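You operate a simulated robot arm through the tools that you are given. There is no shell and no other tool.

The job below is to be done with a simulated robot arm. You get a single attempt, and the scene is never put back.

Task
Unload the chuck and stand the bottle in the blue tray.
Fine: free the tailstock with the blue knob and park it, tilt the chuck up, then open the jaws; leave the knob on FREE. Set down upright: what you pick out.

Only the result counts: the job must be done as asked and must still hold three seconds after the hand-in. Knocking over, shifting, dropping, spilling or breaking anything else fails it.

Robot
A 7-joint arm with a two-finger parallel gripper, fixed in place. Base frame: the origin is at the foot of the arm, x ahead of it, y to its left, z up; the work surface is at about z = 80. Units: cm, degrees, N and s.
Its first joint turns from -166.0 to 166.0 degrees. Payload 1.57 kg.
Tool frame: the origin (TCP) lies between the finger pads and is the grasp point; the fingertips stand 3 cm ahead of it; z points along the fingers, y is the line along which they close. The gripper opens to 11 cm. The fingers are 2.4 cm wide and 1.2 cm thick; the gripper's body (4.8 by 11.2 cm) begins 7.8 cm behind the TCP.
Orientation is that of the tool frame in the base frame, as a unit quaternion [x, y, z, w]. With the fingers straight down and closing along the base's y, the tool's x points along the base's -x, its y along +y and its z along -z.

Tools
- The arm moves only by the tool nudge_tool. Its argument "motion" is a list of rows, each a list of 3 entries, a list of its own where there are three numbers: the shift along the base's x, y, z in m, then the turn, a rotation vector about the base's x, y, z in degrees, then the finger opening in m, from 0 to 0.11. In form: [[[dx, dy, dz], [wx, wy, wz], jaw], ...]. A call has 1 to 20 rows; each row is the pose to reach, as a shift and turn from the pose commanded when the call began. A row lasts 0.2 s, in which the tool goes at most 5 cm and 8.6 degrees; a call with a longer step from one row to the next is refused whole, and so is a gripper value outside its range. Where a pose cannot be reached the arm comes as near as it can. A force on the tool above 40 N (or 10 N above the force at the start of the call, whichever is more), or a blocked arm, ends the call early, and 0.2 s more pass. Each finger travels about 10.8 cm/s and halts on what it meets, pressing with about 30 N; the grip force reading is that of the motor and also rises with nothing between the fingers. The clock runs only during rows and for 0.2 s after the last one: add rows that repeat a pose to give the fingers time. It gives the time, the measured TCP pose, the force on the tool (base axes), the opening and the grip force at its end, in the units of the frame above (readings bear some noise), with the torque about the TCP (base axes, N m) and any sound that the robot's microphone picked up.
- Cameras (640 x 400 px; columns grow to the right, rows downward): "scene" is fixed at [5.06, 65.13, 145.8]; the picture's right is [-0.20, -0.98, 0.00], its down [-0.61, 0.12, -0.79] and it looks along [0.77, -0.15, -0.62] (base axes); focal length 316 px, centre (320, 200). "wrist" rides on the gripper at [7, 1.6, -14.1] in the tool frame; the picture's right is [-0.23, 0.97, 0.00], its down [-0.86, -0.20, -0.48] and it looks along [-0.47, -0.11, 0.88] (tool axes); focal length 222 px, centre (320, 200). There is no depth. A picture from a camera that has moved, and an enlarged one, comes with that camera's place and axes in the base frame and with its lens.
- grab_frame(camera): a new picture of that camera. The clock stands still meanwhile.
- move_column(by): slides the trunk up (or, below 0, down) by that many cm; the arm rides with it, the base frame stays. It gives what a move gives, with no picture.
- inspect(camera, box): a new picture of the part [left, top, right, bottom] of that camera's present view, enlarged. The clock stands still meanwhile.
- hand_in(): hands the job in; it is judged then, once.

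Nothing tells you positions but the pictures and the camera data. Unless the task says otherwise, let go and move clear before handing in.

The tools are called as name(argument=value, ...) on one line, values as JSON. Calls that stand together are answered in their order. nudge_tool: Moves the arm, as the interface text tells. Its arguments: {"type":"object","properties":{"motion":{"type":"array","items":{"type":"array"}}},"required":["motion"]} The other tools are called the same way: move_column (by) slides the trunk up or down; grab_frame (camera) takes a picture; inspect (camera, box) takes an enlarged picture of a part of a camera's view; hand_in () hands the job in.

At the start:

```text
t: 0.0
eef_pos: [43.67, 37.8, 119.88]
tcp_rot: [0.0, 1.0, 0.0, 0.001]
wrist_force: [0.2, -0.8, 0.4]
moment: [0.0, 0.01, 0.0]
grip_width: 10.97
finger_force: 0.2
trunk travel left (down, up): [-47.5, 13.5]
```

scene: 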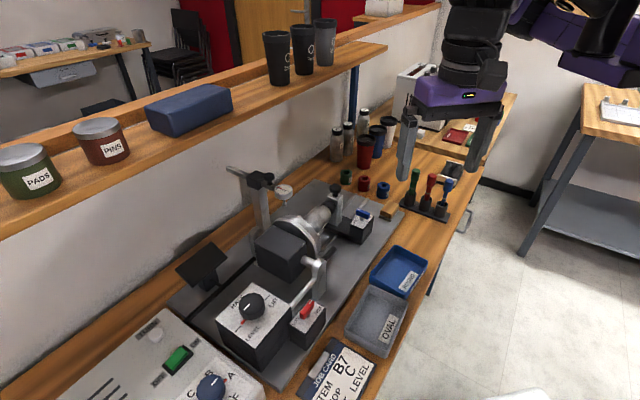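
wrist: 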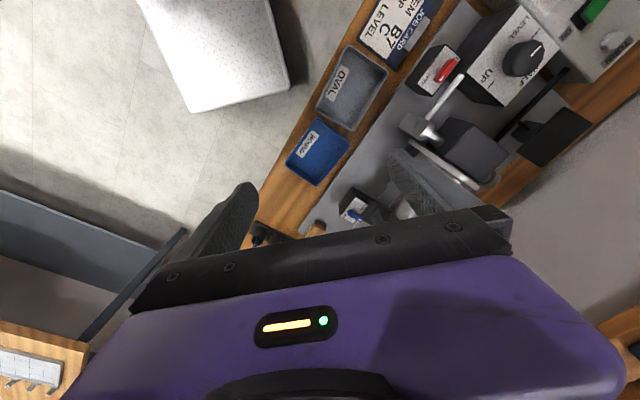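

I see a bench with a chuck machine, some control boxes with knobs, and two trays (blue "ROUND", grey "OVAL"). I'll look closer before moving.

inspect(camera="scene", box=[160, 160, 420, 400])

inspect(camera="scene", box=[220, 150, 400, 270])

inspect(camera="wrist", box=[280, 0, 640, 240])

inspect(camera="scene", box=[200, 260, 400, 400])

```text
1.67 times, centred on (290, 280) of scene
camera zoom: at [5.06, 65.13, 145.8], right [-0.2, -0.98, 0.0], down [-0.61, 0.12, -0.79], along [0.77, -0.15, -0.62], focal length 526 px, centre (370, 67)
```

zoom: 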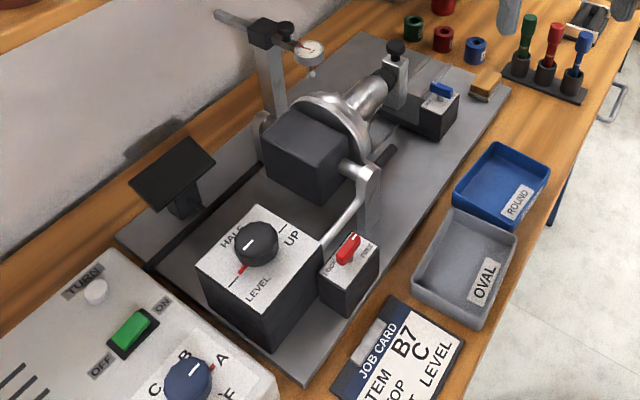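

```text
3.33 times, centred on (310, 210) of scene
camera zoom: at [5.06, 65.13, 145.8], right [-0.2, -0.98, 0.0], down [-0.61, 0.12, -0.79], along [0.77, -0.15, -0.62], focal length 1052 px, centre (353, 167)
```

zoom: 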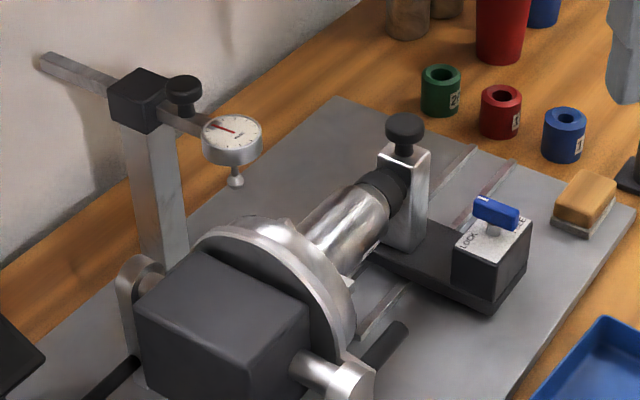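

```text
1.67 times, centred on (460, 120) of wrist
camera zoom: at [36.71, 39.46, 134.03], right [0.23, 0.97, 0.0], down [0.86, -0.2, 0.48], along [0.47, -0.11, -0.88], focal length 370 px, centre (87, 333)
```

zoom: 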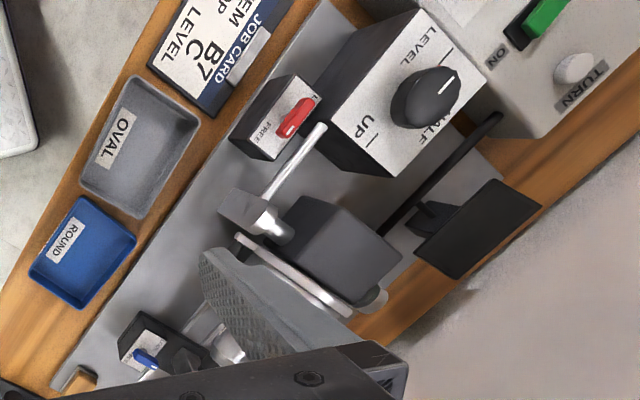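

```text
2.86 times, centred on (300, 330) of scene
camera zoom: at [5.06, 65.13, 145.8], right [-0.2, -0.98, 0.0], down [-0.61, 0.12, -0.79], along [0.77, -0.15, -0.62], focal length 902 px, centre (377, -171)
```

zoom: 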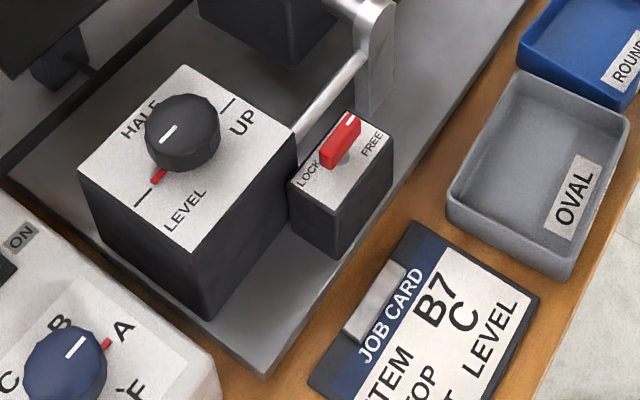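

Several controls need reading: the blue LOCK/FREE knob on the tailstock, the black LEVEL/HALF/UP knob and the red LOCK/FREE lever. There's also a separate panel, so I'll enlarge each of these.

inspect(camera="scene", box=[60, 300, 260, 400])

inspect(camera="scene", box=[330, 190, 390, 250])

inspect(camera="scene", box=[290, 335, 390, 400])

inspect(camera="scene", box=[210, 270, 340, 370])

inspect(camera="scene", box=[240, 170, 350, 250])

inspect(camera="wrist", box=[320, 150, 440, 240])

inspect(camera="wrist", box=[390, 0, 590, 120])

inspect(camera="scene", box=[320, 90, 480, 220])

```text
3.20 times, centred on (160, 350) of scene
camera zoom: at [5.06, 65.13, 145.8], right [-0.2, -0.98, 0.0], down [-0.61, 0.12, -0.79], along [0.77, -0.15, -0.62], focal length 1010 px, centre (832, -280)
```

zoom: 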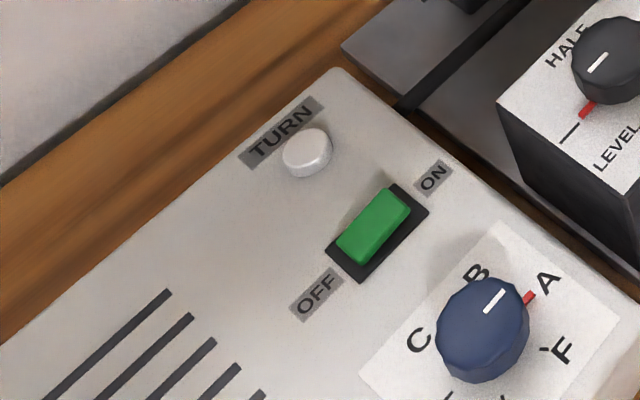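

```text
6.67 times, centred on (360, 220) of scene
camera zoom: at [5.06, 65.13, 145.8], right [-0.2, -0.98, 0.0], down [-0.61, 0.12, -0.79], along [0.77, -0.15, -0.62], focal length 2104 px, centre (53, 67)
```

zoom: 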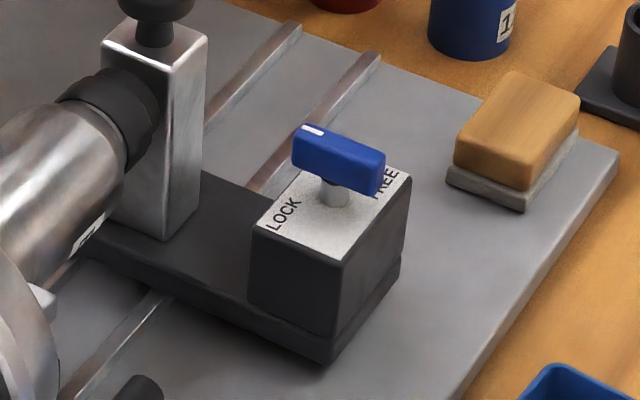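

```text
6.15 times, centred on (340, 368) of scene
camera zoom: at [5.06, 65.13, 145.8], right [-0.2, -0.98, 0.0], down [-0.61, 0.12, -0.79], along [0.77, -0.15, -0.62], focal length 1942 px, centre (197, -831)
```

zoom: 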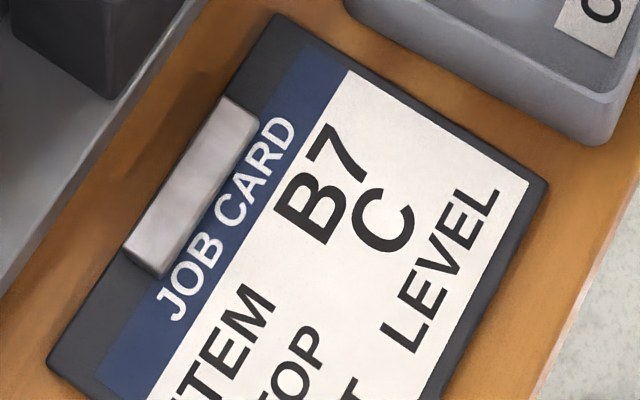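

```text
4.00 times, centred on (275, 320) of scene
camera zoom: at [5.06, 65.13, 145.8], right [-0.2, -0.98, 0.0], down [-0.61, 0.12, -0.79], along [0.77, -0.15, -0.62], focal length 1262 px, centre (500, -280)
```

zoom: 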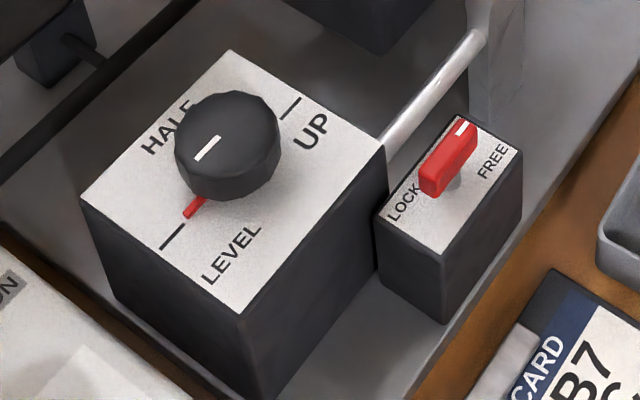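

```text
5.00 times, centred on (295, 210) of scene
camera zoom: at [5.06, 65.13, 145.8], right [-0.2, -0.98, 0.0], down [-0.61, 0.12, -0.79], along [0.77, -0.15, -0.62], focal length 1578 px, centre (445, 150)
```

zoom: 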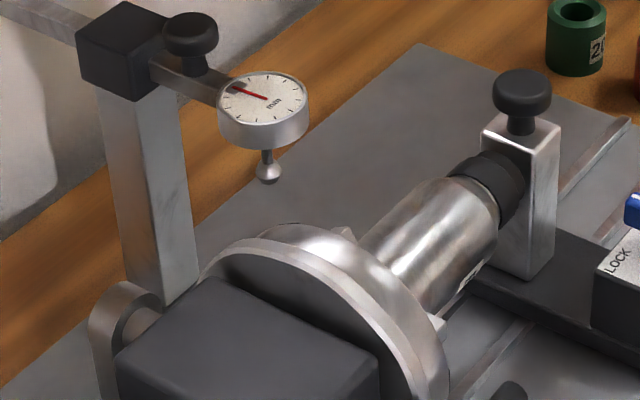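

```text
4.44 times, centred on (380, 195) of wrist
camera zoom: at [36.71, 39.46, 134.03], right [0.23, 0.97, 0.0], down [0.86, -0.2, 0.48], along [0.47, -0.11, -0.88], focal length 987 px, centre (53, 222)
```

zoom: 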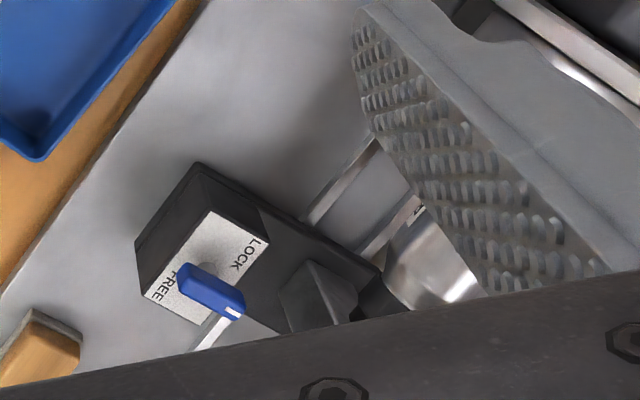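

```text
3.20 times, centred on (490, 60) of wrist
camera zoom: at [36.71, 39.46, 134.03], right [0.23, 0.97, 0.0], down [0.86, -0.2, 0.48], along [0.47, -0.11, -0.88], focal length 711 px, centre (-224, 648)
```

zoom: 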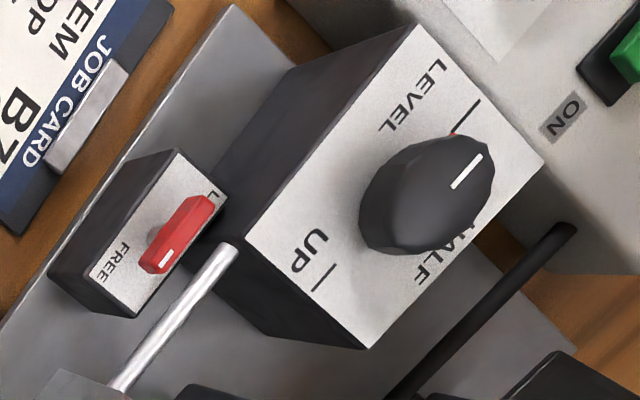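

```text
3.08 times, centred on (400, 155) of scene
camera zoom: at [5.06, 65.13, 145.8], right [-0.2, -0.98, 0.0], down [-0.61, 0.12, -0.79], along [0.77, -0.15, -0.62], focal length 971 px, centre (74, 338)
```

zoom: 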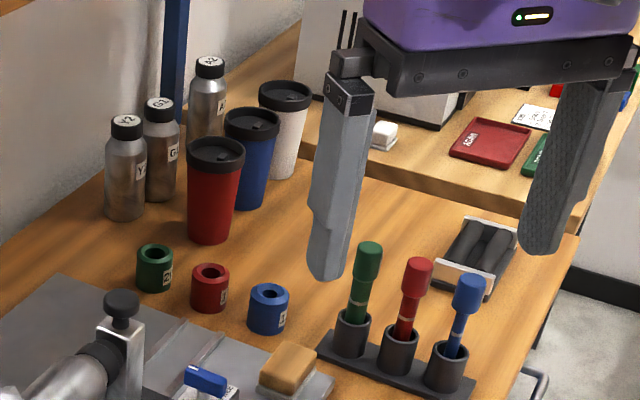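

The tilt knob reads LEVEL, and the bottle lies horizontal between the chuck and the tailstock. I put the blue knob at about (67, 41, 88), the tilt knob at about (41, 71, 93) and the chuck at about (57, 60, 92). I'll move the hand forward, still high, to get a clear overhead view.

nudge_tool(motion=[[[0.04, 0, 0.01], [0, 0, 0], 0.11], [[0.08, 0, 0.02], [0, 0, 0], 0.11], [[0.12, 0, 0.03], [0, 0, 0], 0.11], [[0.16, 0, 0.03], [0, 0, 0], 0.11], [[0.2, -0.01, 0.03], [0, 0, 0], 0.11], [[0.22, -0.02, 0.03], [0, 0, 0], 0.11]])

grab_frame(camera="wrist")

grab_frame(camera="scene")

```text
t: 1.4
eef_pos: [65.9, 35.88, 123.07]
tcp_rot: [0.001, 1.0, 0.0, 0.0]
wrist_force: [0.1, 0.2, 0.3]
moment: [-0.04, -0.01, 0.01]
grip_width: 11.0
finger_force: 0.1
trunk travel left (down, up): [-47.5, 13.5]
```

```text
taken
camera wrist: at [58.78, 37.53, 137.18], right [0.23, 0.97, 0.0], down [0.85, -0.2, 0.48], along [0.47, -0.11, -0.88], focal length 222 px, centre (320, 200)
```

wrist: 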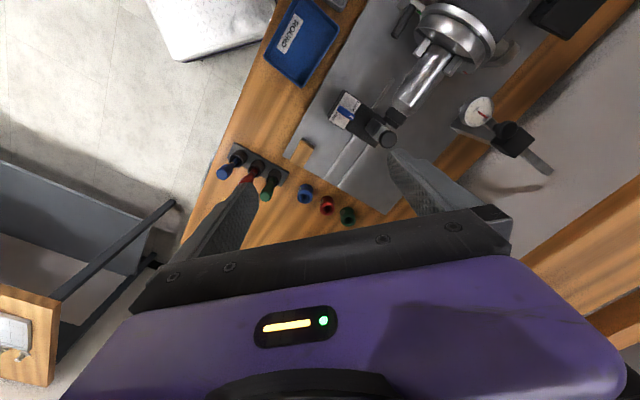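

```text
taken
```

scene: 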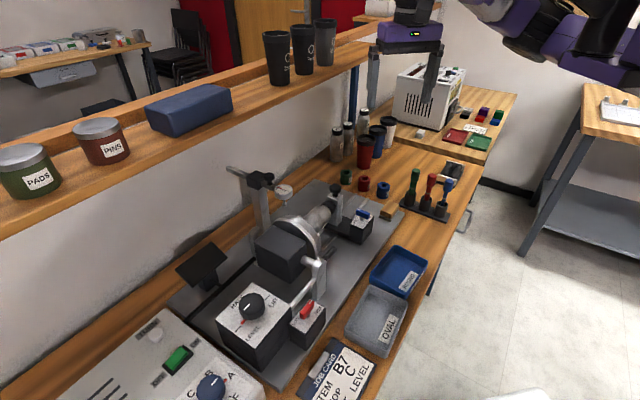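

inspect(camera="wrist", box=[300, 60, 420, 180])

inspect(camera="wrist", box=[370, 0, 550, 120])

inspect(camera="wrist", box=[250, 60, 570, 240])

```text
3.33 times, centred on (360, 120) of wrist
camera zoom: at [58.78, 37.53, 137.18], right [0.23, 0.97, 0.0], down [0.85, -0.2, 0.48], along [0.47, -0.11, -0.88], focal length 740 px, centre (187, 467)
```

zoom: 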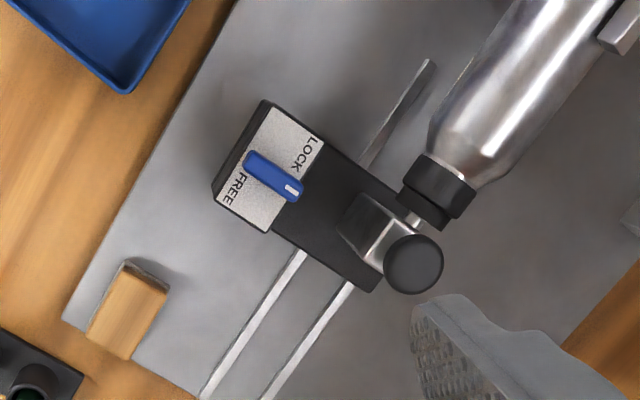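

```text
3.33 times, centred on (460, 60) of wrist
camera zoom: at [58.78, 37.53, 137.18], right [0.23, 0.97, 0.0], down [0.85, -0.2, 0.48], along [0.47, -0.11, -0.88], focal length 740 px, centre (-147, 667)
```

zoom: 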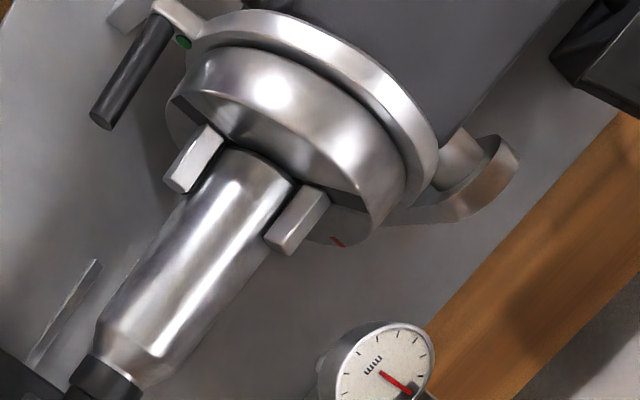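

```text
2.00 times, centred on (410, 150) of wrist
camera zoom: at [58.78, 37.53, 137.18], right [0.23, 0.97, 0.0], down [0.85, -0.2, 0.48], along [0.47, -0.11, -0.88], focal length 444 px, centre (140, 300)
```

zoom: 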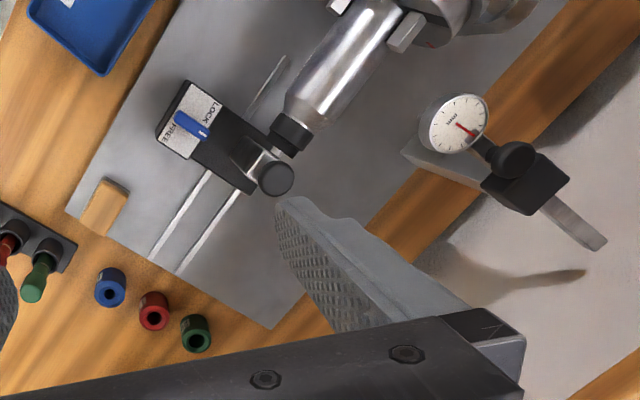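

The overhead view gives me the layout. The machine axis runs along (0.755, -0.656). The blue lever points to the back, which is LOCK, and FREE is a 90° clockwise turn. The red lever already points to FREE. The jaws have a ring lever with a black handle, and the blue tray is at about (52.5, 35.3). Next I'll hover above the blue lever with the fingers lined up across it.

nudge_tool(motion=[[[0.001, 0.008, -0.02], [0, 0, 7], 0.11], [[0.003, 0.016, -0.045], [0, 0, 14], 0.11], [[0.005, 0.024, -0.07], [0, 0, 21], 0.1], [[0.007, 0.032, -0.095], [0, 0, 28], 0.09], [[0.009, 0.04, -0.12], [0, 0, 35], 0.08], [[0.01, 0.048, -0.145], [0, 0, 42], 0.07], [[0.01, 0.056, -0.17], [0, 0, 49], 0.06], [[0.01, 0.056, -0.17], [0, 0, 49], 0.06]])

grab_frame(camera="wrist")

grab_frame(camera="scene")

```text
t: 3.2
eef_pos: [66.79, 41.54, 105.78]
tcp_rot: [-0.415, 0.91, 0.0, 0.0]
wrist_force: [0.0, -0.2, -1.2]
moment: [-0.01, -0.03, -0.01]
grip_width: 5.99
finger_force: 0.1
trunk travel left (down, up): [-47.5, 13.5]
```

```text
taken
camera wrist: at [60.93, 37.35, 120.0], right [-0.59, 0.81, 0.0], down [0.71, 0.52, 0.48], along [0.39, 0.28, -0.88], focal length 222 px, centre (320, 200)
```

wrist: 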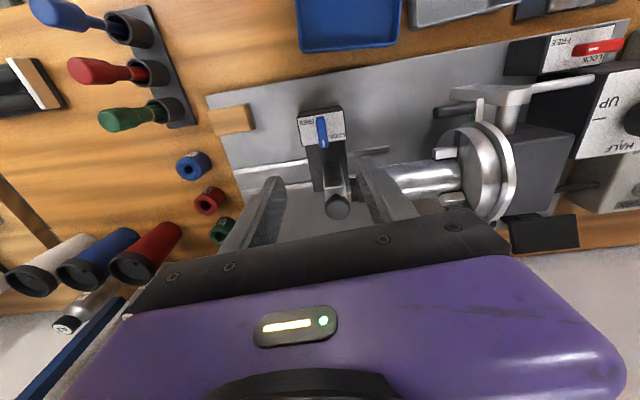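

```text
taken
```

scene: 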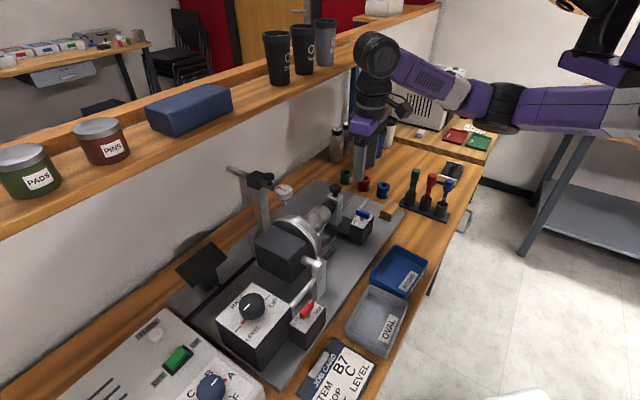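

inspect(camera="wrist", box=[260, 90, 380, 230])

inspect(camera="wrist", box=[420, 60, 560, 250])

inspect(camera="wrist", box=[180, 60, 400, 230])

inspect(camera="scene", box=[320, 100, 440, 260])

```text
2.86 times, centred on (320, 160) of wrist
camera zoom: at [60.93, 37.35, 120.0], right [-0.59, 0.81, 0.0], down [0.71, 0.52, 0.48], along [0.39, 0.28, -0.88], focal length 635 px, centre (320, 314)
```

zoom: 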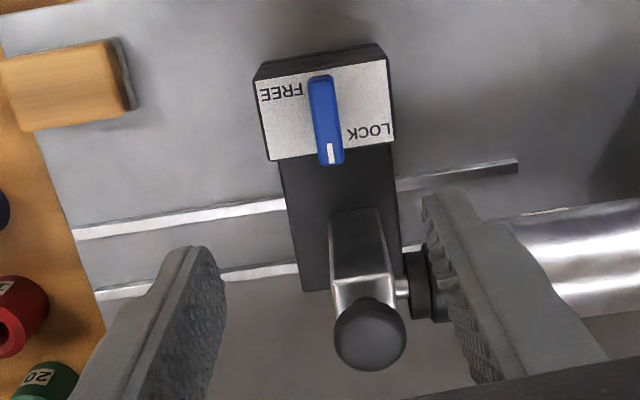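

```text
2.11 times, centred on (490, 155) of wrist
camera zoom: at [60.93, 37.35, 120.0], right [-0.59, 0.81, 0.0], down [0.71, 0.52, 0.48], along [0.39, 0.28, -0.88], focal length 468 px, centre (-38, 295)
```

zoom: 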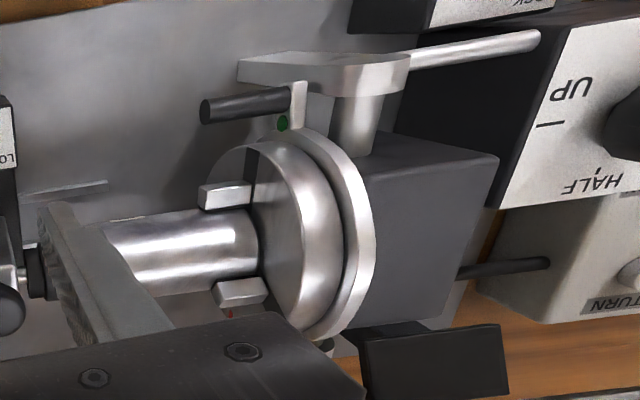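

```text
2.35 times, centred on (290, 145) of wrist
camera zoom: at [60.93, 37.35, 120.0], right [-0.59, 0.81, 0.0], down [0.71, 0.52, 0.48], along [0.39, 0.28, -0.88], focal length 523 px, centre (391, 329)
```

zoom: 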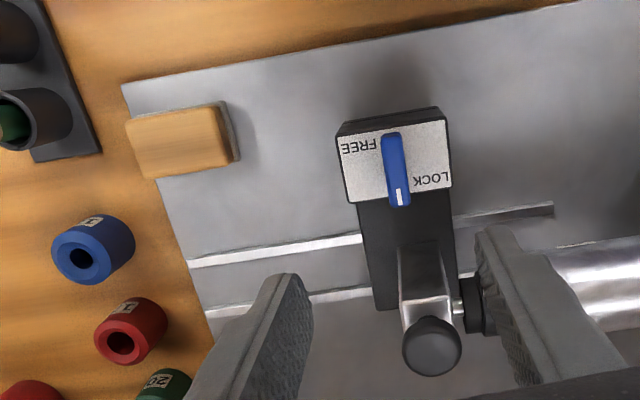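

```text
2.50 times, centred on (380, 180) of scene
camera zoom: at [5.06, 65.13, 145.8], right [-0.2, -0.98, 0.0], down [-0.61, 0.12, -0.79], along [0.77, -0.15, -0.62], focal length 789 px, centre (170, 250)
```

zoom: 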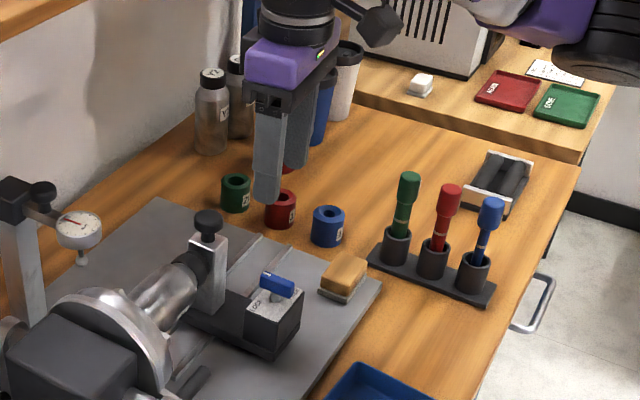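

The blue lever sits at about (65.9, 41.3, 90), with its pivot under its centre. A small wooden block lies on the plate about 7 cm beyond the tailstock box, so I'll have to watch it when sliding. I'll go down to just above the lever and check alignment.

nudge_tool(motion=[[[-0.004, -0.001, -0.03], [0, 0, 0], 0.055], [[-0.008, -0.0015, -0.06], [0, 0, 0], 0.05], [[-0.008, -0.0015, -0.095], [0, 0, 0], 0.05], [[-0.008, -0.0015, -0.11], [0, 0, 0], 0.05], [[-0.008, -0.0015, -0.11], [0, 0, 0], 0.05]])

grab_frame(camera="wrist")

inspect(camera="scene", box=[320, 160, 400, 250])

inspect(camera="wrist", box=[240, 60, 400, 220])

```text
t: 4.4
eef_pos: [66.21, 41.47, 94.75]
tcp_rot: [-0.414, 0.91, 0.0, 0.001]
wrist_force: [0.3, -0.6, -0.3]
moment: [-0.04, -0.01, -0.02]
grip_width: 5.02
finger_force: 0.1
trunk travel left (down, up): [-47.5, 13.5]
```

```text
taken
camera wrist: at [60.42, 37.11, 108.94], right [-0.59, 0.81, 0.0], down [0.71, 0.51, 0.48], along [0.39, 0.28, -0.88], focal length 222 px, centre (320, 200)
```

wrist: 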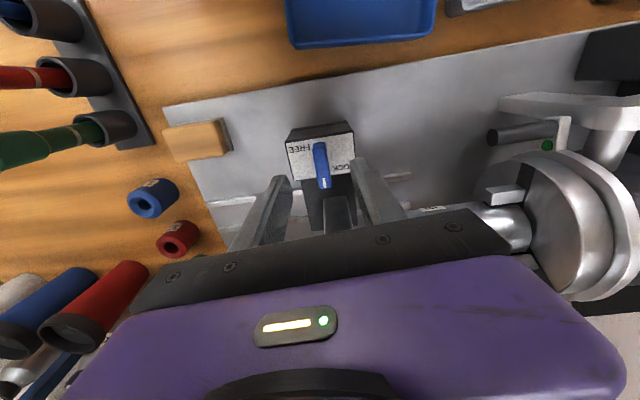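

```text
4.44 times, centred on (360, 205) of scene
camera zoom: at [5.06, 65.13, 145.8], right [-0.2, -0.98, 0.0], down [-0.61, 0.12, -0.79], along [0.77, -0.15, -0.62], focal length 1403 px, centre (142, 178)
```

zoom: 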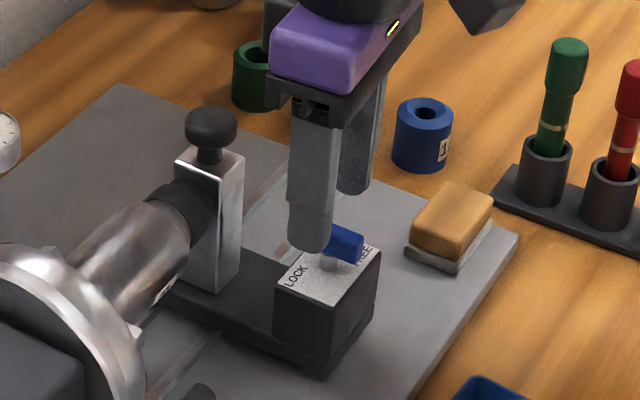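

```text
2.50 times, centred on (320, 140) of wrist
camera zoom: at [60.42, 37.11, 108.94], right [-0.59, 0.81, 0.0], down [0.71, 0.51, 0.48], along [0.39, 0.28, -0.88], focal length 555 px, centre (320, 350)
```

zoom: 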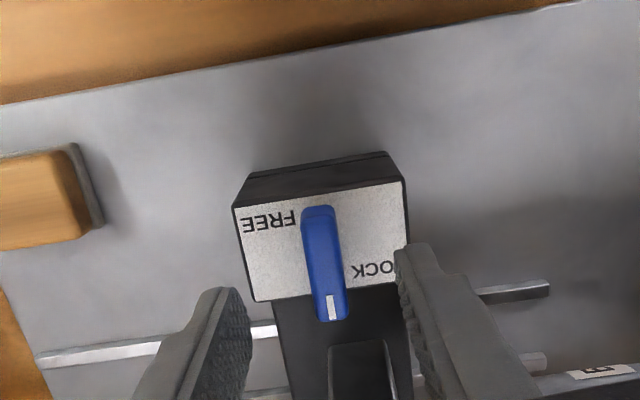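

The lever lies centrally between the fingers. I'll lower onto it and close.

nudge_tool(motion=[[[-0.001, 0, -0.02], [0, 0, 0], 0.05], [[-0.0015, -0.0005, -0.037], [0, 0, 0], 0.05], [[-0.0015, -0.0005, -0.037], [0, 0, 0], 0.03], [[-0.0015, -0.0005, -0.037], [0, 0, 0], 0.01], [[-0.0015, -0.0005, -0.037], [0, 0, 0], 0.0]])

grab_frame(camera="wrist")

inspect(camera="scene", box=[320, 160, 400, 250])

```text
t: 5.4
eef_pos: [66.13, 41.46, 91.39]
tcp_rot: [-0.415, 0.91, 0.001, 0.004]
wrist_force: [-2.2, -1.7, 13.1]
moment: [-0.22, 0.09, 0.07]
grip_width: 1.42
finger_force: 2.4
trunk travel left (down, up): [-47.5, 13.5]
stopped in row 4: the force on the tool passed its limit at 47 N (the readings are from after the stop); the commanded pose is now the measured one
```

```text
taken
camera wrist: at [60.11, 37.09, 105.42], right [-0.59, 0.81, 0.0], down [0.71, 0.51, 0.49], along [0.39, 0.29, -0.87], focal length 222 px, centre (320, 200)
```

wrist: 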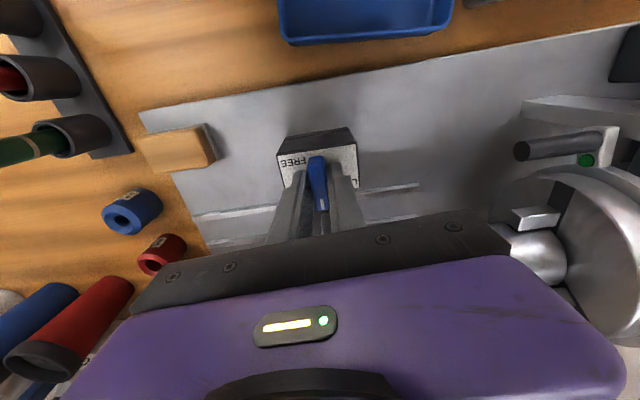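

```text
4.44 times, centred on (360, 205) of scene
camera zoom: at [5.06, 65.13, 145.8], right [-0.2, -0.98, 0.0], down [-0.61, 0.12, -0.79], along [0.77, -0.15, -0.62], focal length 1403 px, centre (142, 178)
```

zoom: 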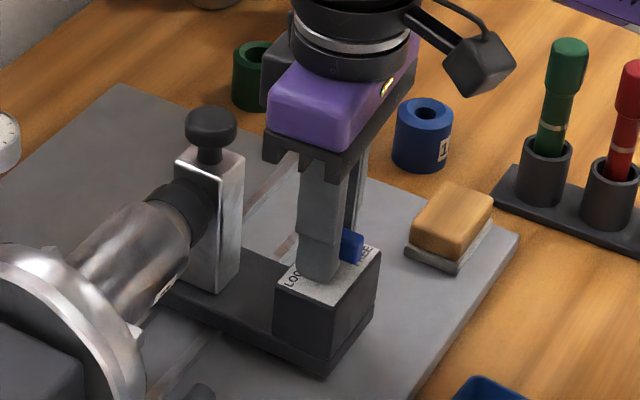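

The fingertips seem to be touching the box top, with about 13 N upward. I'll open slightly, rise 4 mm and grip again.

nudge_tool(motion=[[[0, 0, 0.002], [0, 0, 0], 0.03], [[0, 0, 0.005], [0, 0, 0], 0.03], [[0, 0, 0.005], [0, 0, 0], 0.02], [[0, 0, 0.005], [0, 0, 0], 0.012], [[0, 0, 0.005], [0, 0, 0], 0.012]])

```text
t: 6.6
eef_pos: [65.86, 41.37, 91.73]
tcp_rot: [-0.414, 0.91, 0.001, 0.003]
wrist_force: [0.4, 0.2, -2.1]
moment: [0.08, -0.02, -0.68]
grip_width: 1.32
finger_force: 30.2
trunk travel left (down, up): [-47.5, 13.5]
```

The lever is gripped, 1.3 cm wide. Now I'll turn it 90° clockwise as seen from above, toward FREE.

nudge_tool(motion=[[[0, 0, 0], [0, 0, -7.5], 0.01], [[0, 0, 0], [0, 0, -15], 0.01], [[0, 0, 0], [0, 0, -22.5], 0.01], [[0, 0, 0], [0, 0, -30], 0.01], [[0, 0, 0], [0, 0, -37.5], 0.01], [[0, 0, 0], [0, 0, -45], 0.01]])

inspect(camera="scene", box=[320, 160, 400, 250])

grab_frame(camera="wrist")

```text
t: 8.0
eef_pos: [66.01, 41.47, 91.65]
tcp_rot: [-0.033, 0.999, -0.001, 0.002]
wrist_force: [6.8, -9.9, -4.2]
moment: [-0.06, 0.72, 0.03]
grip_width: 1.17
finger_force: 28.4
trunk travel left (down, up): [-47.5, 13.5]
```

```text
4.44 times, centred on (360, 205) of scene
camera zoom: at [5.06, 65.13, 145.8], right [-0.2, -0.98, 0.0], down [-0.61, 0.12, -0.79], along [0.77, -0.15, -0.62], focal length 1403 px, centre (142, 178)
```

zoom: 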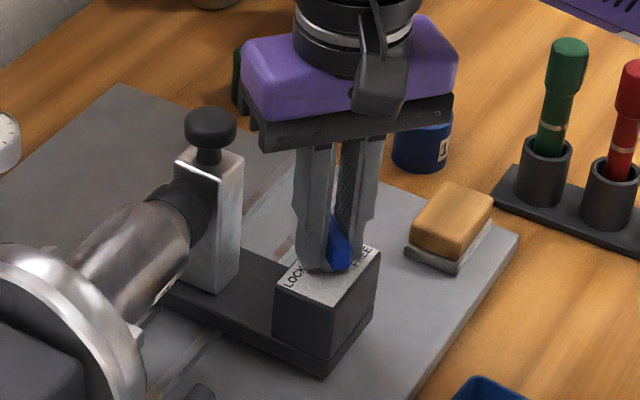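

```text
taken
camera wrist: at [58.84, 42.38, 105.82], right [0.16, 0.99, 0.0], down [0.86, -0.14, 0.48], along [0.48, -0.08, -0.88], focal length 222 px, centre (320, 200)
```

wrist: 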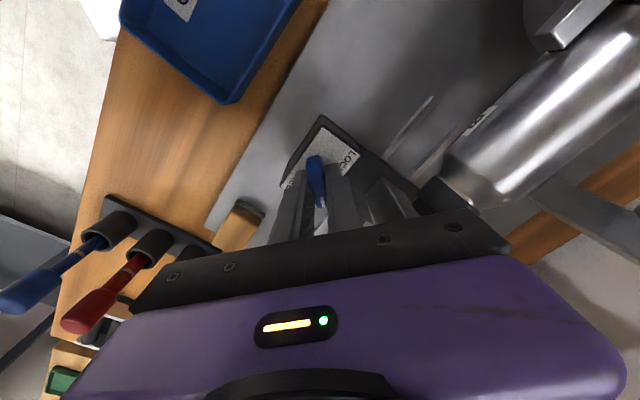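

nudge_tool(motion=[[[0.0005, -0.0008, 0], [0, 0, -7.5], 0.01], [[0.0005, -0.0008, 0], [0, 0, -15], 0.01], [[0.0005, -0.0008, 0], [0, 0, -22.5], 0.01], [[0.0005, -0.0008, 0], [0, 0, -30], 0.01], [[0.0005, -0.0008, 0], [0, 0, -37.5], 0.01], [[0.0005, -0.0008, 0], [0, 0, -45], 0.01]])

inspect(camera="scene", box=[320, 160, 400, 250])

grab_frame(camera="wrist")

```text
t: 9.4
eef_pos: [66.01, 41.06, 91.69]
tcp_rot: [0.351, 0.936, -0.005, 0.003]
wrist_force: [-10.0, -32.0, -3.9]
moment: [0.3, 0.3, 0.07]
grip_width: 1.2
finger_force: 29.4
trunk travel left (down, up): [-47.5, 13.5]
```

```text
4.44 times, centred on (360, 205) of scene
camera zoom: at [5.06, 65.13, 145.8], right [-0.2, -0.98, 0.0], down [-0.61, 0.12, -0.79], along [0.77, -0.15, -0.62], focal length 1403 px, centre (142, 178)
```

zoom: 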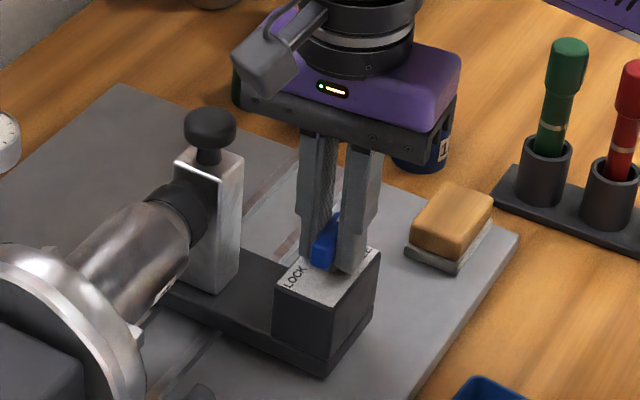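

```text
taken
camera wrist: at [61.67, 46.95, 105.8], right [0.81, 0.58, 0.0], down [0.51, -0.71, 0.49], along [0.28, -0.4, -0.87], focal length 222 px, centre (320, 200)
```

wrist: 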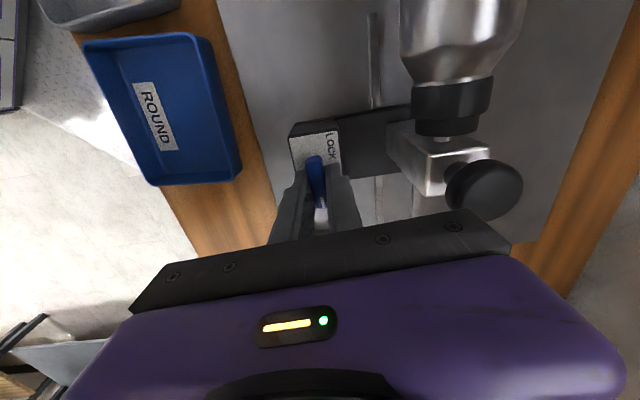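

The lever has followed to the 90° position. I'll relieve the side load, open, rise and check that it reads FREE.

nudge_tool(motion=[[[-0.0015, -0.003, 0], [0, 0, 0], 0.01], [[-0.0015, -0.003, 0], [0, 0, 0], 0.04], [[-0.0015, -0.003, 0], [0, 0, 0], 0.04], [[-0.0015, -0.003, 0.03], [0, 0, 0], 0.04], [[-0.0015, -0.003, 0.07], [0, 0, 0], 0.05], [[-0.0015, -0.003, 0.11], [0, 0, 0], 0.06]])

inspect(camera="scene", box=[320, 160, 400, 250])

grab_frame(camera="wrist")

```text
t: 10.8
eef_pos: [66.24, 40.95, 102.71]
tcp_rot: [0.35, 0.937, -0.001, 0.002]
wrist_force: [0.4, 0.2, 0.2]
moment: [0.01, 0.0, -0.03]
grip_width: 5.99
finger_force: 0.0
trunk travel left (down, up): [-47.5, 13.5]
```

```text
4.44 times, centred on (360, 205) of scene
camera zoom: at [5.06, 65.13, 145.8], right [-0.2, -0.98, 0.0], down [-0.61, 0.12, -0.79], along [0.77, -0.15, -0.62], focal length 1403 px, centre (142, 178)
```

zoom: 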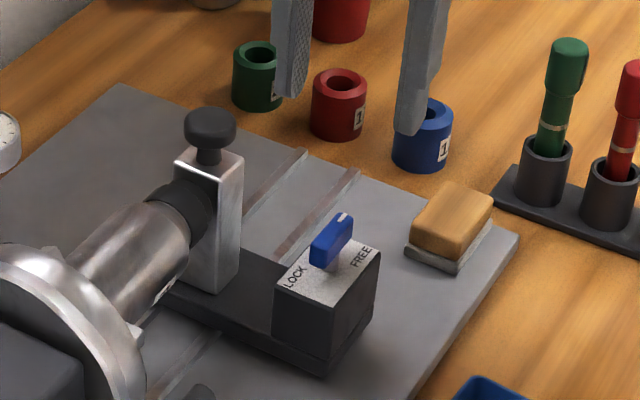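

```text
taken
camera wrist: at [61.88, 46.72, 116.78], right [0.81, 0.59, 0.0], down [0.51, -0.71, 0.48], along [0.28, -0.39, -0.88], focal length 222 px, centre (320, 200)
```

wrist: 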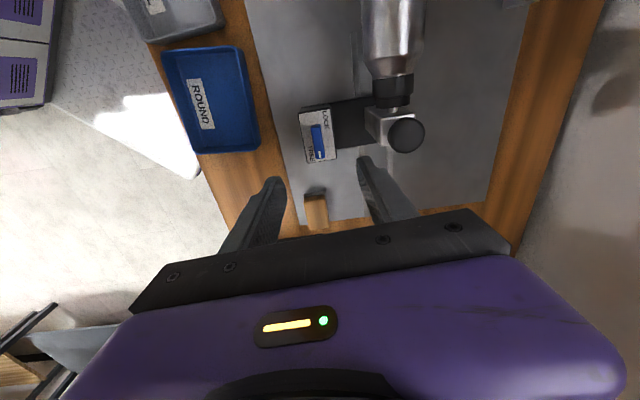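

The blue lever now points the same way as the red one, to FREE. Next I'll look at the slide path relative to the wooden block.

inspect(camera="wrist", box=[260, 70, 460, 240])

inspect(camera="scene", box=[340, 180, 440, 250])

```text
2.35 times, centred on (360, 155) of wrist
camera zoom: at [61.88, 46.72, 116.78], right [0.81, 0.59, 0.0], down [0.51, -0.71, 0.48], along [0.28, -0.39, -0.88], focal length 523 px, centre (226, 306)
```

zoom: 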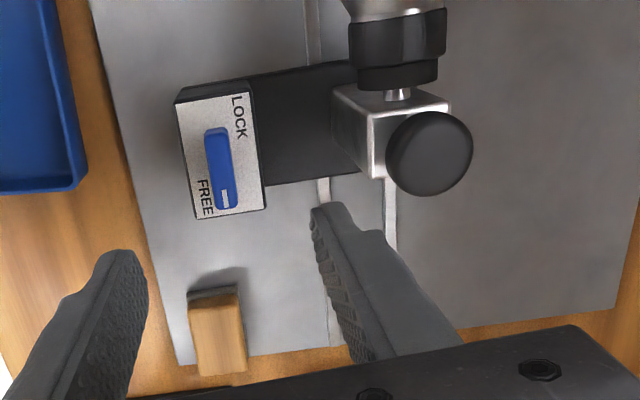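

```text
5.71 times, centred on (390, 215) of scene
camera zoom: at [5.06, 65.13, 145.8], right [-0.2, -0.98, 0.0], down [-0.61, 0.12, -0.79], along [0.77, -0.15, -0.62], focal length 1804 px, centre (-80, 114)
```

zoom: 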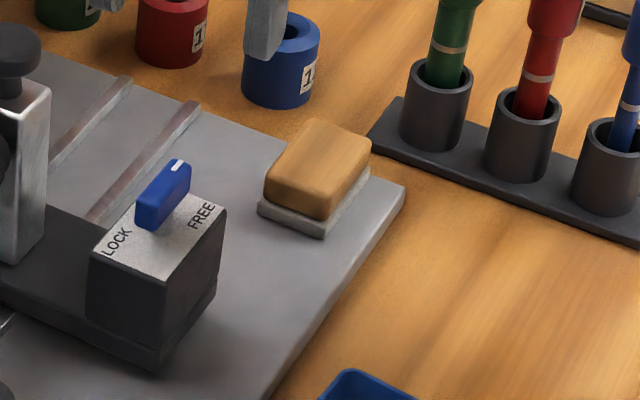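

The block lies directly in the tailstock's slide path, roughly 7 cm beyond the box, so I'll slide slowly and check the gap. I plan to hold the black knob on top of the tailstock post, at about (71.2, 47.8, 95), so I'm moving above it.

nudge_tool(motion=[[[0.025, 0.034, 0.0], [0, 0, 0], 0.07], [[0.051, 0.068, 0.0], [0, 0, 0], 0.07], [[0.051, 0.068, 0.0], [0, 0, 0], 0.07]])

grab_frame(camera="wrist")

inspect(camera="scene", box=[300, 140, 400, 240])

```text
t: 11.6
eef_pos: [71.07, 47.62, 102.64]
tcp_rot: [0.351, 0.936, 0.0, 0.002]
wrist_force: [1.0, 0.4, 0.0]
moment: [-0.05, 0.0, 0.02]
grip_width: 7.01
finger_force: 0.0
trunk travel left (down, up): [-47.5, 13.5]
```

```text
taken
camera wrist: at [66.74, 53.39, 116.74], right [0.81, 0.59, 0.0], down [0.51, -0.71, 0.48], along [0.28, -0.39, -0.88], focal length 222 px, centre (320, 200)
```

wrist: 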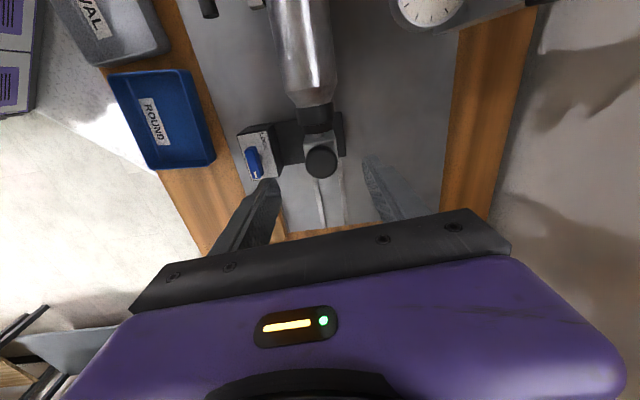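

```text
4.00 times, centred on (350, 190) of scene
camera zoom: at [5.06, 65.13, 145.8], right [-0.2, -0.98, 0.0], down [-0.61, 0.12, -0.79], along [0.77, -0.15, -0.62], focal length 1262 px, centre (200, 240)
```

zoom: 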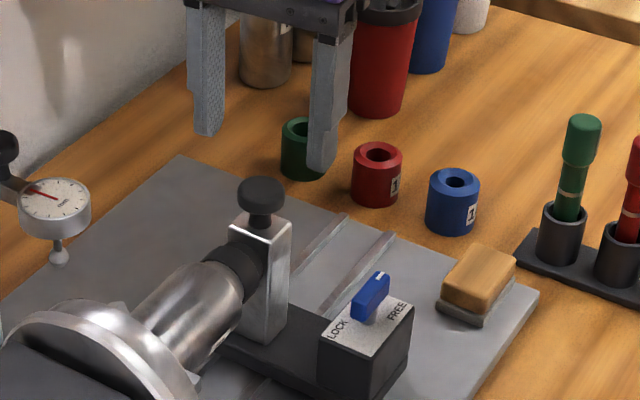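

The knob is centred under the tool axis. I'll lower and grip it.

nudge_tool(motion=[[[0, 0.001, -0.03], [0, 0, 0], 0.07], [[0, 0.001, -0.053], [0, 0, 0], 0.07], [[0, 0.001, -0.053], [0, 0, 0], 0.05], [[0, 0.001, -0.053], [0, 0, 0], 0.03], [[0, 0.001, -0.053], [0, 0, 0], 0.025], [[0, 0.001, -0.053], [0, 0, 0], 0.025]])

inspect(camera="scene", box=[300, 140, 400, 240])

grab_frame(camera="wrist")

```text
t: 13.0
eef_pos: [70.95, 47.75, 97.3]
tcp_rot: [0.35, 0.937, -0.001, 0.003]
wrist_force: [3.0, 2.4, -3.1]
moment: [0.09, -0.07, 0.14]
grip_width: 3.12
finger_force: 39.7
trunk travel left (down, up): [-47.5, 13.5]
```

```text
4.00 times, centred on (350, 190) of scene
camera zoom: at [5.06, 65.13, 145.8], right [-0.2, -0.98, 0.0], down [-0.61, 0.12, -0.79], along [0.77, -0.15, -0.62], focal length 1262 px, centre (200, 240)
```

zoom: 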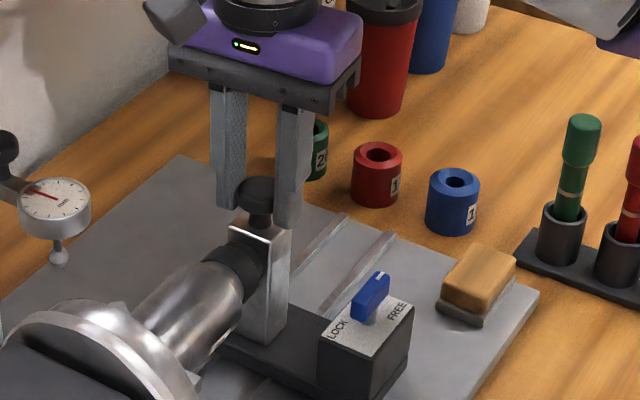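

```text
taken
camera wrist: at [66.69, 53.59, 111.49], right [0.81, 0.59, 0.0], down [0.51, -0.71, 0.48], along [0.28, -0.39, -0.88], focal length 222 px, centre (320, 200)
```

wrist: 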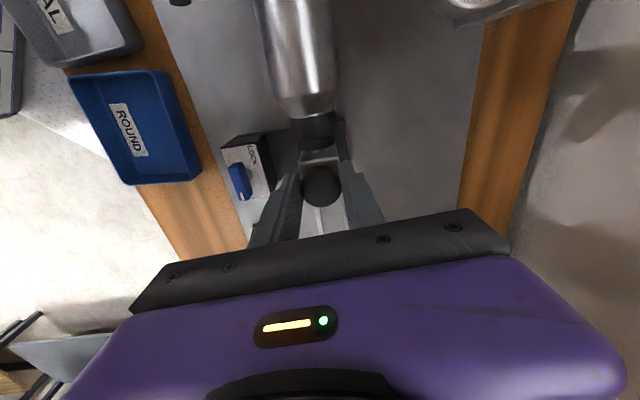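

The knob is gripped at 3.1 cm. I'll slide the tailstock outward 3 cm along the rails, then check.

nudge_tool(motion=[[[0.0075, -0.0066, 0], [0, 0, 0], 0.025], [[0.0151, -0.0131, 0], [0, 0, 0], 0.025], [[0.0226, -0.0197, 0], [0, 0, 0], 0.025]])

inspect(camera="scene", box=[300, 140, 420, 240])

grab_frame(camera="wrist")

```text
t: 13.8
eef_pos: [73.04, 45.91, 97.31]
tcp_rot: [0.349, 0.937, -0.004, 0.001]
wrist_force: [-18.6, -10.1, 1.2]
moment: [-0.1, 0.7, 0.06]
grip_width: 3.14
finger_force: 39.8
trunk travel left (down, up): [-47.5, 13.5]
```

```text
4.00 times, centred on (360, 190) of scene
camera zoom: at [5.06, 65.13, 145.8], right [-0.2, -0.98, 0.0], down [-0.61, 0.12, -0.79], along [0.77, -0.15, -0.62], focal length 1262 px, centre (160, 240)
```

zoom: 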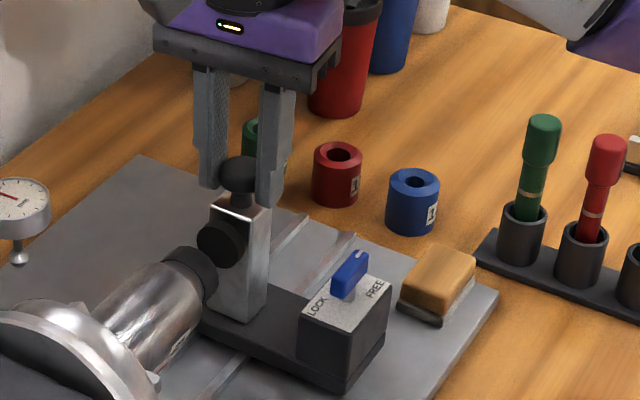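

```text
taken
camera wrist: at [68.75, 51.65, 111.49], right [0.81, 0.59, 0.0], down [0.52, -0.71, 0.48], along [0.28, -0.39, -0.88], focal length 222 px, centre (320, 200)
```

wrist: 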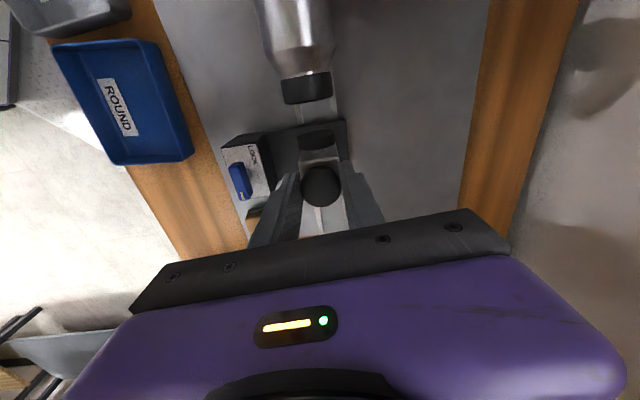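

The tailstock slides freely and the cap is clear of the spindle. The side force shows the rails run closer to -45°, so I'll correct for that and slide on in small steps, watching the gap to the block.

nudge_tool(motion=[[[0.0058, -0.0084, 0], [0, 0, 0], 0.025], [[0.0129, -0.0154, 0], [0, 0, 0], 0.025], [[0.0129, -0.0154, 0], [0, 0, 0], 0.025]])

inspect(camera="scene", box=[320, 170, 420, 250])

grab_frame(camera="wrist")

```text
t: 14.6
eef_pos: [74.47, 44.37, 97.38]
tcp_rot: [0.35, 0.937, -0.003, 0.001]
wrist_force: [-23.1, -16.2, -3.5]
moment: [0.21, 0.91, 0.13]
grip_width: 3.12
finger_force: 40.0
trunk travel left (down, up): [-47.5, 13.5]
```

```text
5.00 times, centred on (370, 210) of scene
camera zoom: at [5.06, 65.13, 145.8], right [-0.2, -0.98, 0.0], down [-0.61, 0.12, -0.79], along [0.77, -0.15, -0.62], focal length 1578 px, centre (70, 150)
```

zoom: 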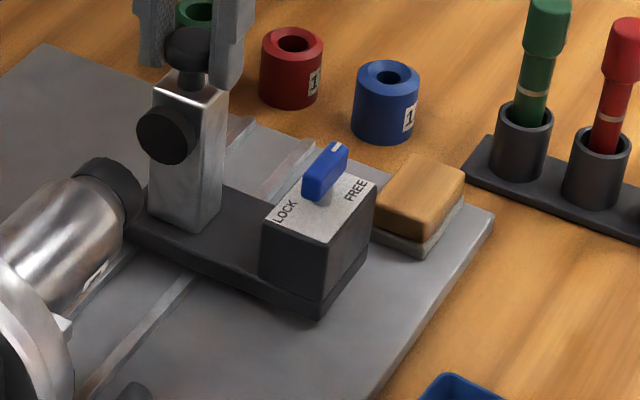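

```text
taken
camera wrist: at [70.28, 50.11, 111.48], right [0.81, 0.59, 0.0], down [0.51, -0.71, 0.48], along [0.28, -0.39, -0.87], focal length 222 px, centre (320, 200)
```

wrist: 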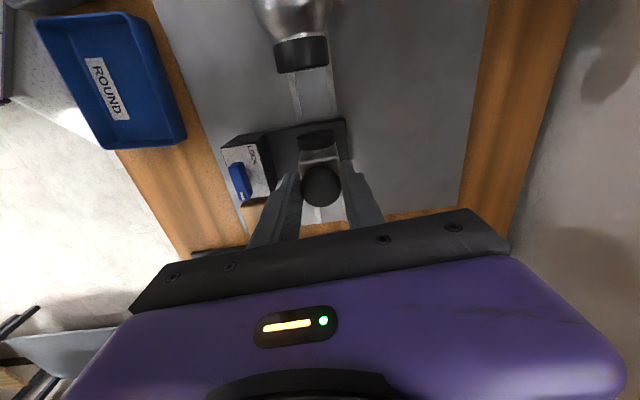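

About 4.9 cm of travel so far, with roughly 2 cm left to the block. I'll ease the side load and go on another 1 cm.

nudge_tool(motion=[[[-0.0015, -0.0015, 0], [0, 0, 0], 0.025], [[0.0021, -0.005, 0], [0, 0, 0], 0.025], [[0.0056, -0.0085, 0], [0, 0, 0], 0.025], [[0.0056, -0.0085, 0], [0, 0, 0], 0.025]])

inspect(camera="scene", box=[340, 180, 410, 240])

inspect(camera="wrist", box=[200, 60, 400, 250])

```text
t: 15.6
eef_pos: [75.15, 43.49, 97.37]
tcp_rot: [0.35, 0.937, -0.001, 0.003]
wrist_force: [-11.3, -6.1, -9.5]
moment: [-0.37, -0.25, 0.13]
grip_width: 3.14
finger_force: 39.5
trunk travel left (down, up): [-47.5, 13.5]
```

```text
6.67 times, centred on (375, 210) of scene
camera zoom: at [5.06, 65.13, 145.8], right [-0.2, -0.98, 0.0], down [-0.61, 0.12, -0.79], along [0.77, -0.15, -0.62], focal length 2104 px, centre (-47, 133)
```

zoom: 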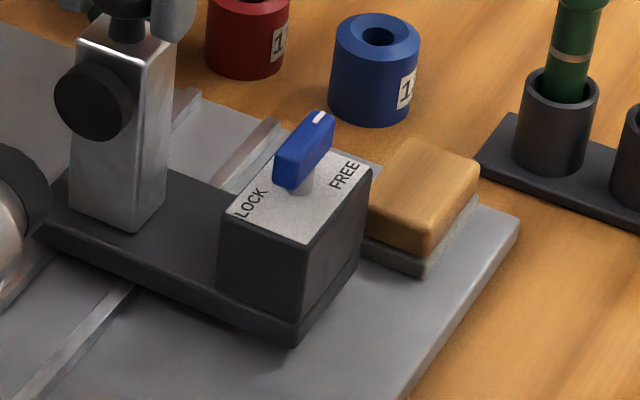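

```text
2.11 times, centred on (300, 155) of wrist
camera zoom: at [70.93, 49.35, 111.5], right [0.81, 0.59, 0.0], down [0.51, -0.71, 0.48], along [0.28, -0.39, -0.88], focal length 468 px, centre (362, 295)
```

zoom: 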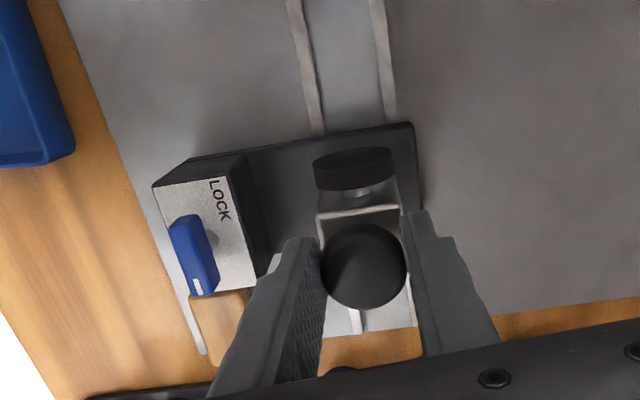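

By my measurement the gap to the block is down to about 0.8 cm after 6 cm of travel. I'll try another 2–3 mm to feel for an end stop without reaching the block.

nudge_tool(motion=[[[0.0011, -0.0011, 0], [0, 0, 0], 0.025], [[0.0021, -0.0021, 0], [0, 0, 0], 0.025], [[0.0021, -0.0021, 0], [0, 0, 0], 0.025]])

inspect(camera="scene", box=[340, 180, 410, 240])

```text
t: 16.4
eef_pos: [75.41, 43.35, 97.39]
tcp_rot: [0.351, 0.936, 0.0, 0.002]
wrist_force: [-3.1, 1.8, -15.2]
moment: [0.24, 0.14, 0.14]
grip_width: 3.15
finger_force: 39.5
trunk travel left (down, up): [-47.5, 13.5]
```

```text
6.67 times, centred on (375, 210) of scene
camera zoom: at [5.06, 65.13, 145.8], right [-0.2, -0.98, 0.0], down [-0.61, 0.12, -0.79], along [0.77, -0.15, -0.62], focal length 2104 px, centre (-47, 133)
```

zoom: 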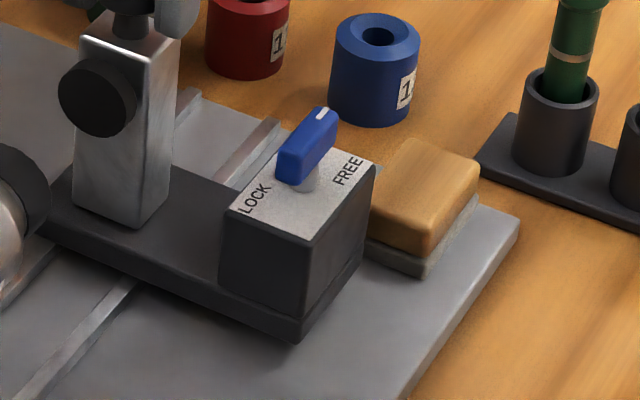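

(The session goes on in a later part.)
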